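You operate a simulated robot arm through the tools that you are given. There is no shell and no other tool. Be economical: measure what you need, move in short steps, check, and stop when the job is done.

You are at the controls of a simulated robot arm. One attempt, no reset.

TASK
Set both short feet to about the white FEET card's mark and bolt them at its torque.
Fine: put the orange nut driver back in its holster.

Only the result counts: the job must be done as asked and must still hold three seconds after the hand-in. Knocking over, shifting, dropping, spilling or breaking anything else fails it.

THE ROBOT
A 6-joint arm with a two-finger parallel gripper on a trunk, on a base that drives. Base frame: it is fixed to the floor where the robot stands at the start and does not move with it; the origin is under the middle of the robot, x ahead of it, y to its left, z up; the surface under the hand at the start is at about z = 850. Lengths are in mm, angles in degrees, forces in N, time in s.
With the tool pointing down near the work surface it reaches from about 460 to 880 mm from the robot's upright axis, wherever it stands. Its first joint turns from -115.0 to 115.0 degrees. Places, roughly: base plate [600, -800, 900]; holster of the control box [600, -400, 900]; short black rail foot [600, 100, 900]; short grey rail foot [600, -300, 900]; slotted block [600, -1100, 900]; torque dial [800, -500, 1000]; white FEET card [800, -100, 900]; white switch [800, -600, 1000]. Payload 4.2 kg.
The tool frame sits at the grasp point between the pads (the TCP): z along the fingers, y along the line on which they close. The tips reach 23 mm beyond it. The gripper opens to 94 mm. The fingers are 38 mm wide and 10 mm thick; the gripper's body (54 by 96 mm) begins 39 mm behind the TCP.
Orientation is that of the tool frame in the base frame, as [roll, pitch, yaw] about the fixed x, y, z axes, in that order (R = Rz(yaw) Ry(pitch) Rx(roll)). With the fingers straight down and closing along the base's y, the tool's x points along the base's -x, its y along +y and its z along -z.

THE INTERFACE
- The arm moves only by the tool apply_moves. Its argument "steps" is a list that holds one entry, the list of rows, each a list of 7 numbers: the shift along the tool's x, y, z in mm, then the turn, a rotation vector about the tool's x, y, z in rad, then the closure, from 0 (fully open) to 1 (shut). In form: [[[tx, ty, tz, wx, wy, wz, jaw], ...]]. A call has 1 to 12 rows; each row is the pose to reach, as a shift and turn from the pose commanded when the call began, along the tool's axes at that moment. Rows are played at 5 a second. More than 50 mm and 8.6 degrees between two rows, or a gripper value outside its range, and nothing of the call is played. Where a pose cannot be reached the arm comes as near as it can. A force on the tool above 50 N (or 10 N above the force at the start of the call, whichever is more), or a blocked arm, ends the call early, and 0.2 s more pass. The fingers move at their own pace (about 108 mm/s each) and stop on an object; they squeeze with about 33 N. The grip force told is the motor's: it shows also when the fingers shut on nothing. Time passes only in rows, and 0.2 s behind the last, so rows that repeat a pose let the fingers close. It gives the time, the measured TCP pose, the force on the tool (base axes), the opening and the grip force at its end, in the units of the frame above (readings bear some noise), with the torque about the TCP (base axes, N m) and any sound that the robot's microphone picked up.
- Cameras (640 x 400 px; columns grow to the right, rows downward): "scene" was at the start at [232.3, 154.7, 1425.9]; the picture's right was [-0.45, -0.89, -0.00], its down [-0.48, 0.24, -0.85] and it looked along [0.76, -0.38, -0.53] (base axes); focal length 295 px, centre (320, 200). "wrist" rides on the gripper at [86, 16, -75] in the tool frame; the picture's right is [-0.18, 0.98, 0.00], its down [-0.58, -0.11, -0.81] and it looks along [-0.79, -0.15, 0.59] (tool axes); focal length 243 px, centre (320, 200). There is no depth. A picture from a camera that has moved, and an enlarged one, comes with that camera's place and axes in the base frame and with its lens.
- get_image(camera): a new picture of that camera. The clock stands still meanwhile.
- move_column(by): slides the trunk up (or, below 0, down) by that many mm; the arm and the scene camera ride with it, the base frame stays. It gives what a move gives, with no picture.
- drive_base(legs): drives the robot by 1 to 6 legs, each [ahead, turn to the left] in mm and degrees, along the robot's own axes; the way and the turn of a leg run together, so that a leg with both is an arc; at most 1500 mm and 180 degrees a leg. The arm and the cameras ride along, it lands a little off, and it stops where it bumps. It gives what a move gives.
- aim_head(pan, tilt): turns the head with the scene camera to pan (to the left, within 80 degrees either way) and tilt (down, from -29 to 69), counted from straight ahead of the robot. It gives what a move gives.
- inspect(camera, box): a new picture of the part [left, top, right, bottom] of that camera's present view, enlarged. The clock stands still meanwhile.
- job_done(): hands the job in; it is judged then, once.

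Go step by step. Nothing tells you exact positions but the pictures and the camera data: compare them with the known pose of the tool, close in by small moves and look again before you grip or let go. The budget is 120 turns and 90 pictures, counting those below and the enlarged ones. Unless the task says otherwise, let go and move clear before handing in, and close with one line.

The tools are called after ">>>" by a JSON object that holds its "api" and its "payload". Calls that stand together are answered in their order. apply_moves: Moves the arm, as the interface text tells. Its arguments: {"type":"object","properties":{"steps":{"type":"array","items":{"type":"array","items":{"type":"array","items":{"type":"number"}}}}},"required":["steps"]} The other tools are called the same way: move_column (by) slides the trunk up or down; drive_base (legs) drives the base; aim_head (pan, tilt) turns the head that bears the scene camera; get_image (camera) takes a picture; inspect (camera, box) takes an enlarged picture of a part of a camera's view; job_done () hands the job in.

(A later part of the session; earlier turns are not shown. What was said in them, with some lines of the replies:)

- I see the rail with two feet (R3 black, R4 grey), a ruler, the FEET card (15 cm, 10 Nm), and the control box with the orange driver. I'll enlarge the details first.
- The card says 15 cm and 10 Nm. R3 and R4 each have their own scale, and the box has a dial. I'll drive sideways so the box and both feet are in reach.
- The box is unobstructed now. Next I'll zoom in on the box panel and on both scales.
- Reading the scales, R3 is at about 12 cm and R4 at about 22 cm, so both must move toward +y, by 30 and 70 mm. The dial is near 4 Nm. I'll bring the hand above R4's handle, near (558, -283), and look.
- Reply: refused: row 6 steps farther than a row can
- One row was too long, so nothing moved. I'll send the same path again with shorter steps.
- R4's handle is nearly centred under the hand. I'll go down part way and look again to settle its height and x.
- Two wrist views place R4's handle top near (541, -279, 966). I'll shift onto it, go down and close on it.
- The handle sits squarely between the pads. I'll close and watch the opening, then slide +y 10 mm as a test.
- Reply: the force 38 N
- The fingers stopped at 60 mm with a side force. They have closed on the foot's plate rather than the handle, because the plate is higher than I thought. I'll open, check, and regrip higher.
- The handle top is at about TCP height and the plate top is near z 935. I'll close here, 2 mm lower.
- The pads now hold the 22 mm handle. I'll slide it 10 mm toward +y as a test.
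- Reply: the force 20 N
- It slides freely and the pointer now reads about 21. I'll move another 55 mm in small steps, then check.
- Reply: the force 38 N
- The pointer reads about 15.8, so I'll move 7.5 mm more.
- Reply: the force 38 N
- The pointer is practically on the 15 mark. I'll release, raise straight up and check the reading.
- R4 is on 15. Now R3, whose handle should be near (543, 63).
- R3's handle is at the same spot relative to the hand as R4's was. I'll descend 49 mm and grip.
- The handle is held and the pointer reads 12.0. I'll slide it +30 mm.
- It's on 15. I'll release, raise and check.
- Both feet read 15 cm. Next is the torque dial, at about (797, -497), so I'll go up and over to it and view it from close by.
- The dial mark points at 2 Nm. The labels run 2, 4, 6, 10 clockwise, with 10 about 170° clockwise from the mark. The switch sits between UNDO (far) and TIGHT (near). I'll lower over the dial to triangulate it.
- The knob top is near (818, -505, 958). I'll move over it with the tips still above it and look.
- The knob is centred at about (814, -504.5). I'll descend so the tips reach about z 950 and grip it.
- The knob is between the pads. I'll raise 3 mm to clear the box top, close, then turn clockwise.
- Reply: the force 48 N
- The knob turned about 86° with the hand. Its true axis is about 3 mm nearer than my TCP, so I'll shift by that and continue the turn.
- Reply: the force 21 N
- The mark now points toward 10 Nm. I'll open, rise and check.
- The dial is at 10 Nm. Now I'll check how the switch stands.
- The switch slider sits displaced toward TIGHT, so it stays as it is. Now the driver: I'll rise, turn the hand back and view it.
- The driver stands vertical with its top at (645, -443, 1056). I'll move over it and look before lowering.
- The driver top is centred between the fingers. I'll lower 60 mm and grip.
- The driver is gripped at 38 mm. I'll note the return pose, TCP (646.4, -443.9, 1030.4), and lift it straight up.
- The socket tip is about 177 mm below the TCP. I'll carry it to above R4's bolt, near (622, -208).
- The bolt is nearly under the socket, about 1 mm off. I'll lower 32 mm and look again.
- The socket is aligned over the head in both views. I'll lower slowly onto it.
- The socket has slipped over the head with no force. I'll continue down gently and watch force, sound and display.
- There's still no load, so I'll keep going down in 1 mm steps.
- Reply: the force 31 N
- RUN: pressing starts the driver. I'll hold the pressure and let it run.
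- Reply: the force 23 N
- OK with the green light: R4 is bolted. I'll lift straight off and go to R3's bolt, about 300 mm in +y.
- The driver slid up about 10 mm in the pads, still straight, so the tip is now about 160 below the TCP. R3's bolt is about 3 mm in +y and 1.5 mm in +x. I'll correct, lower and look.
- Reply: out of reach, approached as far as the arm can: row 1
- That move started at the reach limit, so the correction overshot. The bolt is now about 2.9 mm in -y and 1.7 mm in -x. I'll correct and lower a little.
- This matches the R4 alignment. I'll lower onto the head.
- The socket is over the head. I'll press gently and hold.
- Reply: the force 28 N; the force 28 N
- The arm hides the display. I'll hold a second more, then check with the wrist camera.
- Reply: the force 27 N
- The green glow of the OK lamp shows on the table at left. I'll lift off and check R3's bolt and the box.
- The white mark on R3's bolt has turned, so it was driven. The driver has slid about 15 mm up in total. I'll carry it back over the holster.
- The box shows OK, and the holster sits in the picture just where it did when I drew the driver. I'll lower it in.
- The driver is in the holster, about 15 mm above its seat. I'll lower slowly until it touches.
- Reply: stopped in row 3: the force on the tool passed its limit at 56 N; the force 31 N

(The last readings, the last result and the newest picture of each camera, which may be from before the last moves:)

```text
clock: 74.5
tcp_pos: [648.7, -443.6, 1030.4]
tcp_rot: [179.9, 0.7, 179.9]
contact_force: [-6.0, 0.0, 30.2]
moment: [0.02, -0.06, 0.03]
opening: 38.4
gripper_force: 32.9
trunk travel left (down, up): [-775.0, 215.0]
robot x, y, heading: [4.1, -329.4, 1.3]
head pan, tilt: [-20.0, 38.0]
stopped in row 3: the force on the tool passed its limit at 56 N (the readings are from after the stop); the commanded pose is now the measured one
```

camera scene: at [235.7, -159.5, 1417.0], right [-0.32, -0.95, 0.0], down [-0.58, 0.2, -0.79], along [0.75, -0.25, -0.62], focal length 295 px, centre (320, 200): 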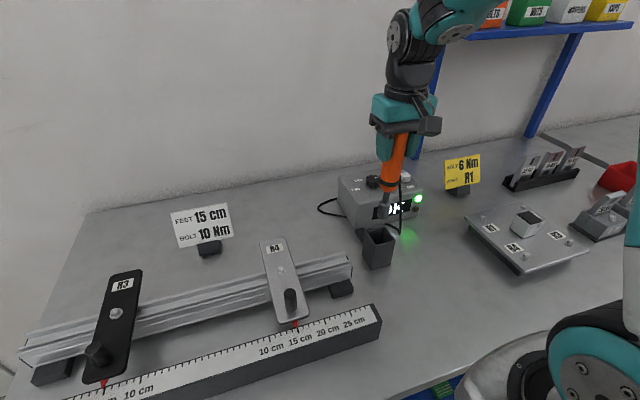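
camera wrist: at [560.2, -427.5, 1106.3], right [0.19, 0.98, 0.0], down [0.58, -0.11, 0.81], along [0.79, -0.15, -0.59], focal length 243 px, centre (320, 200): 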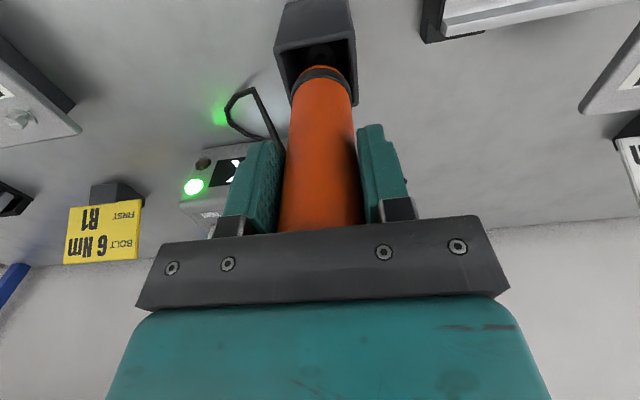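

It's blocked about 12 mm above the seat. I'll back off slightly and look closely at how it sits.

>>> {"api": "apply_moves", "payload": {"steps": [[[0, 0, -4, 0, 0, 0, 1], [0, 0, -4, 0, 0, 0, 1]]]}}

>>> {"api": "inspect", "payload": {"camera": "wrist", "box": [256, 0, 384, 120]}}

>>> {"api": "inspect", "payload": {"camera": "scene", "box": [340, 150, 440, 280]}}

```text
clock: 75.1
tcp_pos: [648.0, -443.5, 1029.5]
tcp_rot: [180.0, 0.1, 179.9]
contact_force: [0.2, 0.2, -5.0]
moment: [0.01, 0.05, 0.0]
opening: 38.6
gripper_force: 32.8
trunk travel left (down, up): [-775.0, 215.0]
robot x, y, heading: [3.6, -329.8, 1.6]
head pan, tilt: [-20.0, 38.0]
```

```text
3.33 times, centred on (320, 60) of wrist
camera zoom: at [561.4, -427.4, 1103.8], right [0.19, 0.98, 0.0], down [0.58, -0.11, 0.81], along [0.79, -0.15, -0.59], focal length 809 px, centre (320, 667)
```

zoom: 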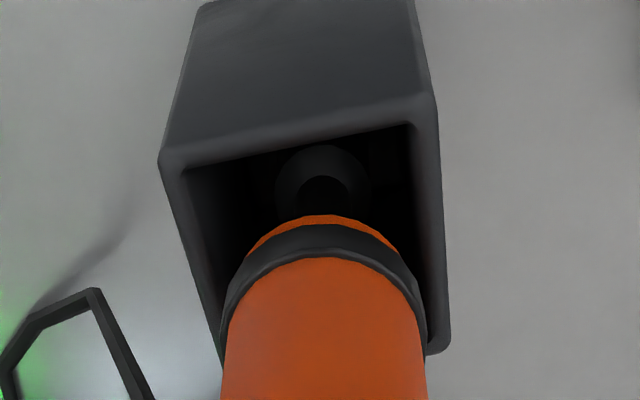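

```text
3.08 times, centred on (390, 215) of scene
camera zoom: at [235.7, -159.7, 1416.6], right [-0.32, -0.95, 0.0], down [-0.58, 0.2, -0.79], along [0.75, -0.25, -0.62], focal length 908 px, centre (105, 154)
```

zoom: 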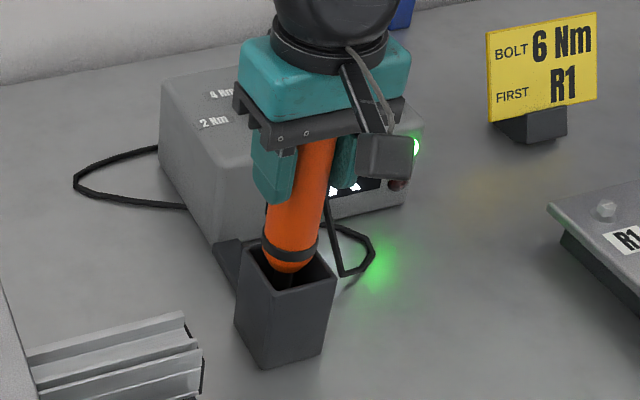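

The pictures fit the driver having moved about 3 mm toward +x in the pads as well as up. I'll shift back 4 mm in -x and lower in small steps.

>>> {"api": "apply_moves", "payload": {"steps": [[[2, 0, -3, 0, 0, 0, 1], [4, 0, -3, 0, 0, 0, 1], [4, 0, 0, 0, 0, 0, 1], [4, 0, 2, 0, 0, 0, 1], [4, 0, 3, 0, 0, 0, 1], [4, 0, 4, 0, 0, 0, 1]]]}}

```text
clock: 76.5
tcp_pos: [645.6, -443.3, 1025.6]
tcp_rot: [180.0, 0.2, 179.9]
contact_force: [0.3, 0.9, -4.8]
moment: [0.01, 0.03, 0.0]
opening: 38.6
gripper_force: 33.7
trunk travel left (down, up): [-775.0, 215.0]
robot x, y, heading: [7.5, -331.1, 1.5]
head pan, tilt: [-20.0, 38.0]
```

Now it goes past the block with no force. I'll continue down in 1 mm steps.

>>> {"api": "apply_moves", "payload": {"steps": [[[0, 0, 1, 0, 0, 0, 1], [0, 0, 2, 0, 0, 0, 1], [0, 0, 3, 0, 0, 0, 1], [0, 0, 4, 0, 0, 0, 1], [0, 0, 5, 0, 0, 0, 1], [0, 0, 5, 0, 0, 0, 1]]]}}

>>> {"api": "get_image", "payload": {"camera": "wrist"}}

```text
clock: 77.9
tcp_pos: [645.0, -444.5, 1022.1]
tcp_rot: [179.9, 0.4, 179.9]
contact_force: [-0.4, -0.6, -3.3]
moment: [0.01, 0.02, -0.01]
opening: 38.4
gripper_force: 32.8
trunk travel left (down, up): [-775.0, 215.0]
robot x, y, heading: [9.0, -328.9, 1.6]
head pan, tilt: [-20.0, 38.0]
```

```text
12 pictures are left
camera wrist: at [557.5, -427.8, 1095.3], right [0.19, 0.98, 0.0], down [0.58, -0.11, 0.81], along [0.8, -0.15, -0.59], focal length 243 px, centre (320, 200)
```

wrist: 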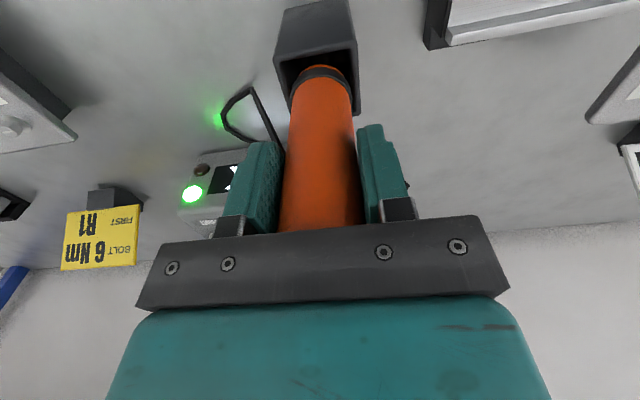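

>>> {"api": "apply_moves", "payload": {"steps": [[[0, 0, 1, 0, 0, 0, 1], [0, 0, 2, 0, 0, 0, 1], [0, 0, 3, 0, 0, 0, 1], [0, 0, 4, 0, 0, 0, 1], [0, 0, 4, 0, 0, 0, 1]]]}}

```text
clock: 79.1
tcp_pos: [644.1, -443.8, 1020.5]
tcp_rot: [-179.9, 0.6, 180.0]
contact_force: [-2.4, -0.2, 38.2]
moment: [-0.05, 0.61, 0.05]
opening: 38.4
gripper_force: 33.5
trunk travel left (down, up): [-775.0, 215.0]
robot x, y, heading: [7.1, -328.4, 1.5]
head pan, tilt: [-20.0, 38.0]
```

It's loaded now, at about the height I expect for the seat. I'll compare the ring and the rim with the original seated view.

>>> {"api": "inspect", "payload": {"camera": "wrist", "box": [256, 0, 384, 120]}}

>>> {"api": "inspect", "payload": {"camera": "scene", "box": [340, 150, 440, 280]}}

```text
3.33 times, centred on (320, 60) of wrist
camera zoom: at [557.4, -427.5, 1093.1], right [0.19, 0.98, 0.0], down [0.57, -0.11, 0.81], along [0.8, -0.15, -0.58], focal length 809 px, centre (320, 667)
```

zoom: 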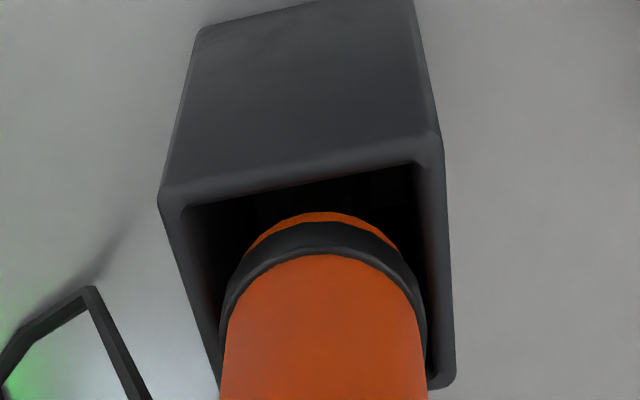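

```text
3.08 times, centred on (390, 215) of scene
camera zoom: at [234.1, -159.4, 1417.7], right [-0.32, -0.95, 0.0], down [-0.58, 0.2, -0.79], along [0.75, -0.25, -0.61], focal length 908 px, centre (105, 154)
```

zoom: 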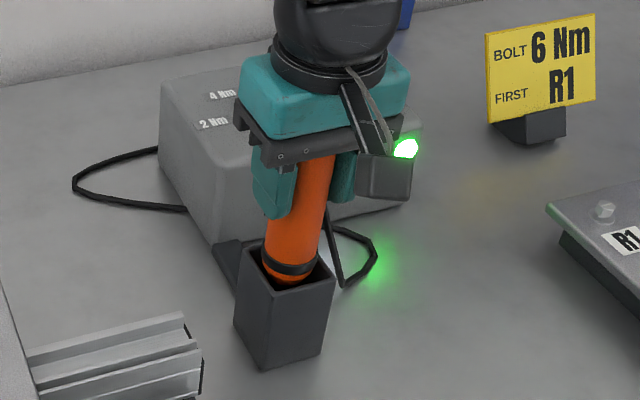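

The driver is seated well inside the holster. I'll ease the load, open and rise straight up.

>>> {"api": "apply_moves", "payload": {"steps": [[[0, 0, -3, 0, 0, 0, 1], [0, 0, -3, 0, 0, 0, 0.4], [0, 0, -3, 0, 0, 0, 0], [0, 0, -3, 0, 0, 0, 0]]]}}

>>> {"api": "get_image", "payload": {"camera": "wrist"}}

```text
clock: 80.1
tcp_pos: [643.6, -443.5, 1020.8]
tcp_rot: [-180.0, 0.3, 179.9]
contact_force: [0.9, 0.4, -0.6]
moment: [0.0, 0.02, -0.02]
opening: 94.0
gripper_force: 0.1
trunk travel left (down, up): [-775.0, 215.0]
robot x, y, heading: [8.4, -333.8, 1.7]
head pan, tilt: [-20.0, 38.0]
```

```text
9 pictures are left
camera wrist: at [557.2, -427.7, 1094.0], right [0.19, 0.98, 0.0], down [0.58, -0.11, 0.81], along [0.79, -0.15, -0.59], focal length 243 px, centre (320, 200)
```

wrist: 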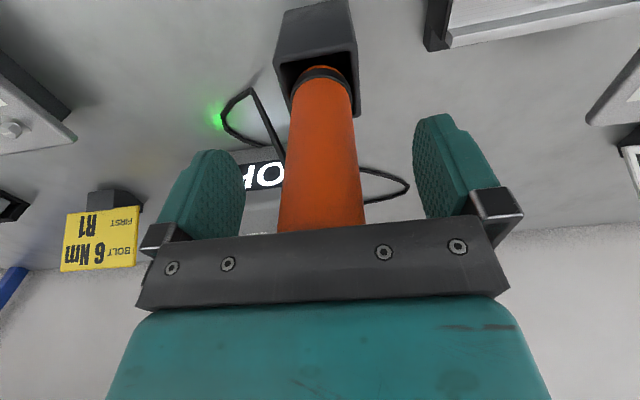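

The driver stands on its own. I'll rise clear and check everything.

>>> {"api": "apply_moves", "payload": {"steps": [[[0, 0, -25, 0, 0, 0, 0], [0, 0, -60, 0, 0, 0, 0], [0, 0, -100, 0, 0, 0, 0], [0, 0, -140, 0, 0, 0, 0], [40, 0, -150, 0, 0, 0, 0], [80, 0, -150, 0, 0, 0, 0], [80, -40, -150, 0, 0, 0, 0], [80, -85, -150, 0, 0, 0, 0], [80, -130, -150, 0, 0, 0, 0]]]}}

>>> {"api": "get_image", "payload": {"camera": "scene"}}

>>> {"api": "inspect", "payload": {"camera": "scene", "box": [320, 150, 448, 290]}}

>>> {"api": "inspect", "payload": {"camera": "scene", "box": [50, 230, 370, 400]}}

```text
clock: 82.1
tcp_pos: [562.9, -572.9, 1169.6]
tcp_rot: [-179.9, 0.4, 180.0]
contact_force: [0.1, 0.6, 1.5]
moment: [-0.03, 0.0, -0.01]
opening: 94.0
gripper_force: 0.1
trunk travel left (down, up): [-775.0, 215.0]
robot x, y, heading: [6.5, -329.3, 1.4]
head pan, tilt: [-20.0, 38.0]
```

```text
8 pictures are left
camera scene: at [235.3, -159.2, 1417.0], right [-0.32, -0.95, 0.0], down [-0.58, 0.2, -0.79], along [0.75, -0.25, -0.62], focal length 295 px, centre (320, 200)
```

scene: 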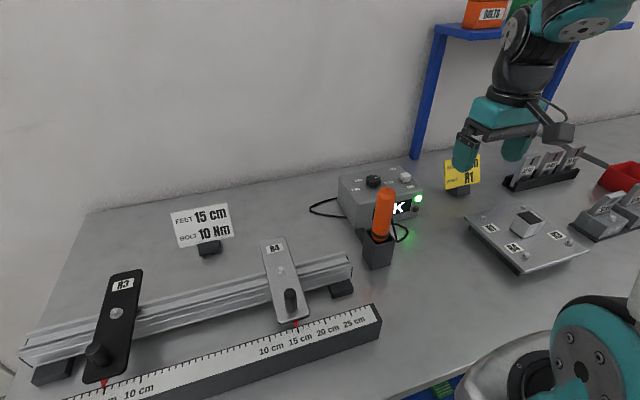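

```text
2.86 times, centred on (384, 220) of scene
camera zoom: at [235.3, -159.2, 1417.0], right [-0.32, -0.95, 0.0], down [-0.58, 0.2, -0.79], along [0.75, -0.25, -0.62], focal length 843 px, centre (137, 143)
```

zoom: 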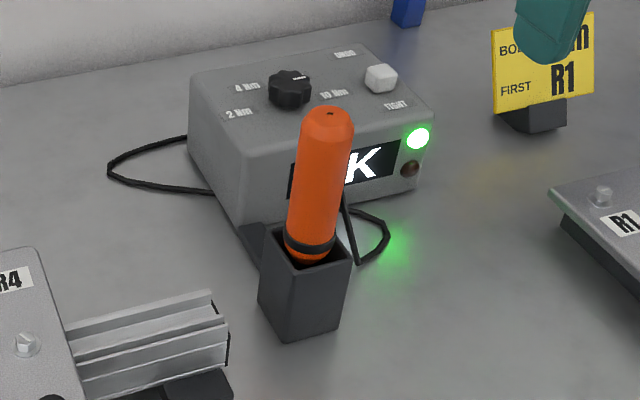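

```text
2.00 times, centred on (210, 315) of scene
camera zoom: at [235.3, -159.2, 1417.0], right [-0.32, -0.95, 0.0], down [-0.58, 0.2, -0.79], along [0.75, -0.25, -0.62], focal length 590 px, centre (540, -30)
```

zoom: 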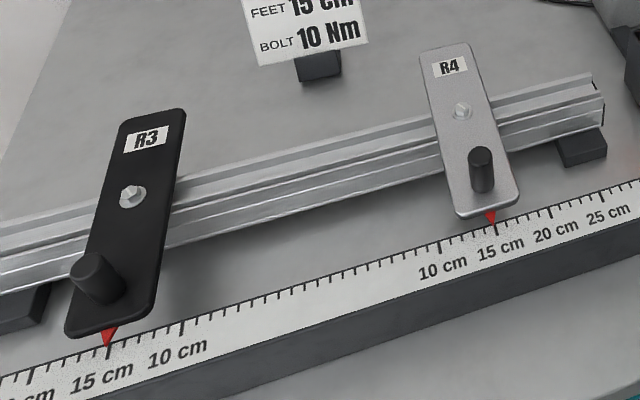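

Both feet read 15 cm. The box is at 10 Nm and shows OK with the green light, the driver is upright in its holster, and the hand is clear. I'm handing in.

>>> {"api": "job_done", "payload": {}}

```text
The job is handed in.
```

Both short feet are set to 15 cm and bolted at 10 Nm, and the orange nut driver is back in its holster. I saw the box go from RUN to OK for R4. For R3 the arm hid the display, so I judged that bolt from the turned mark on its head and the OK still showing afterwards.
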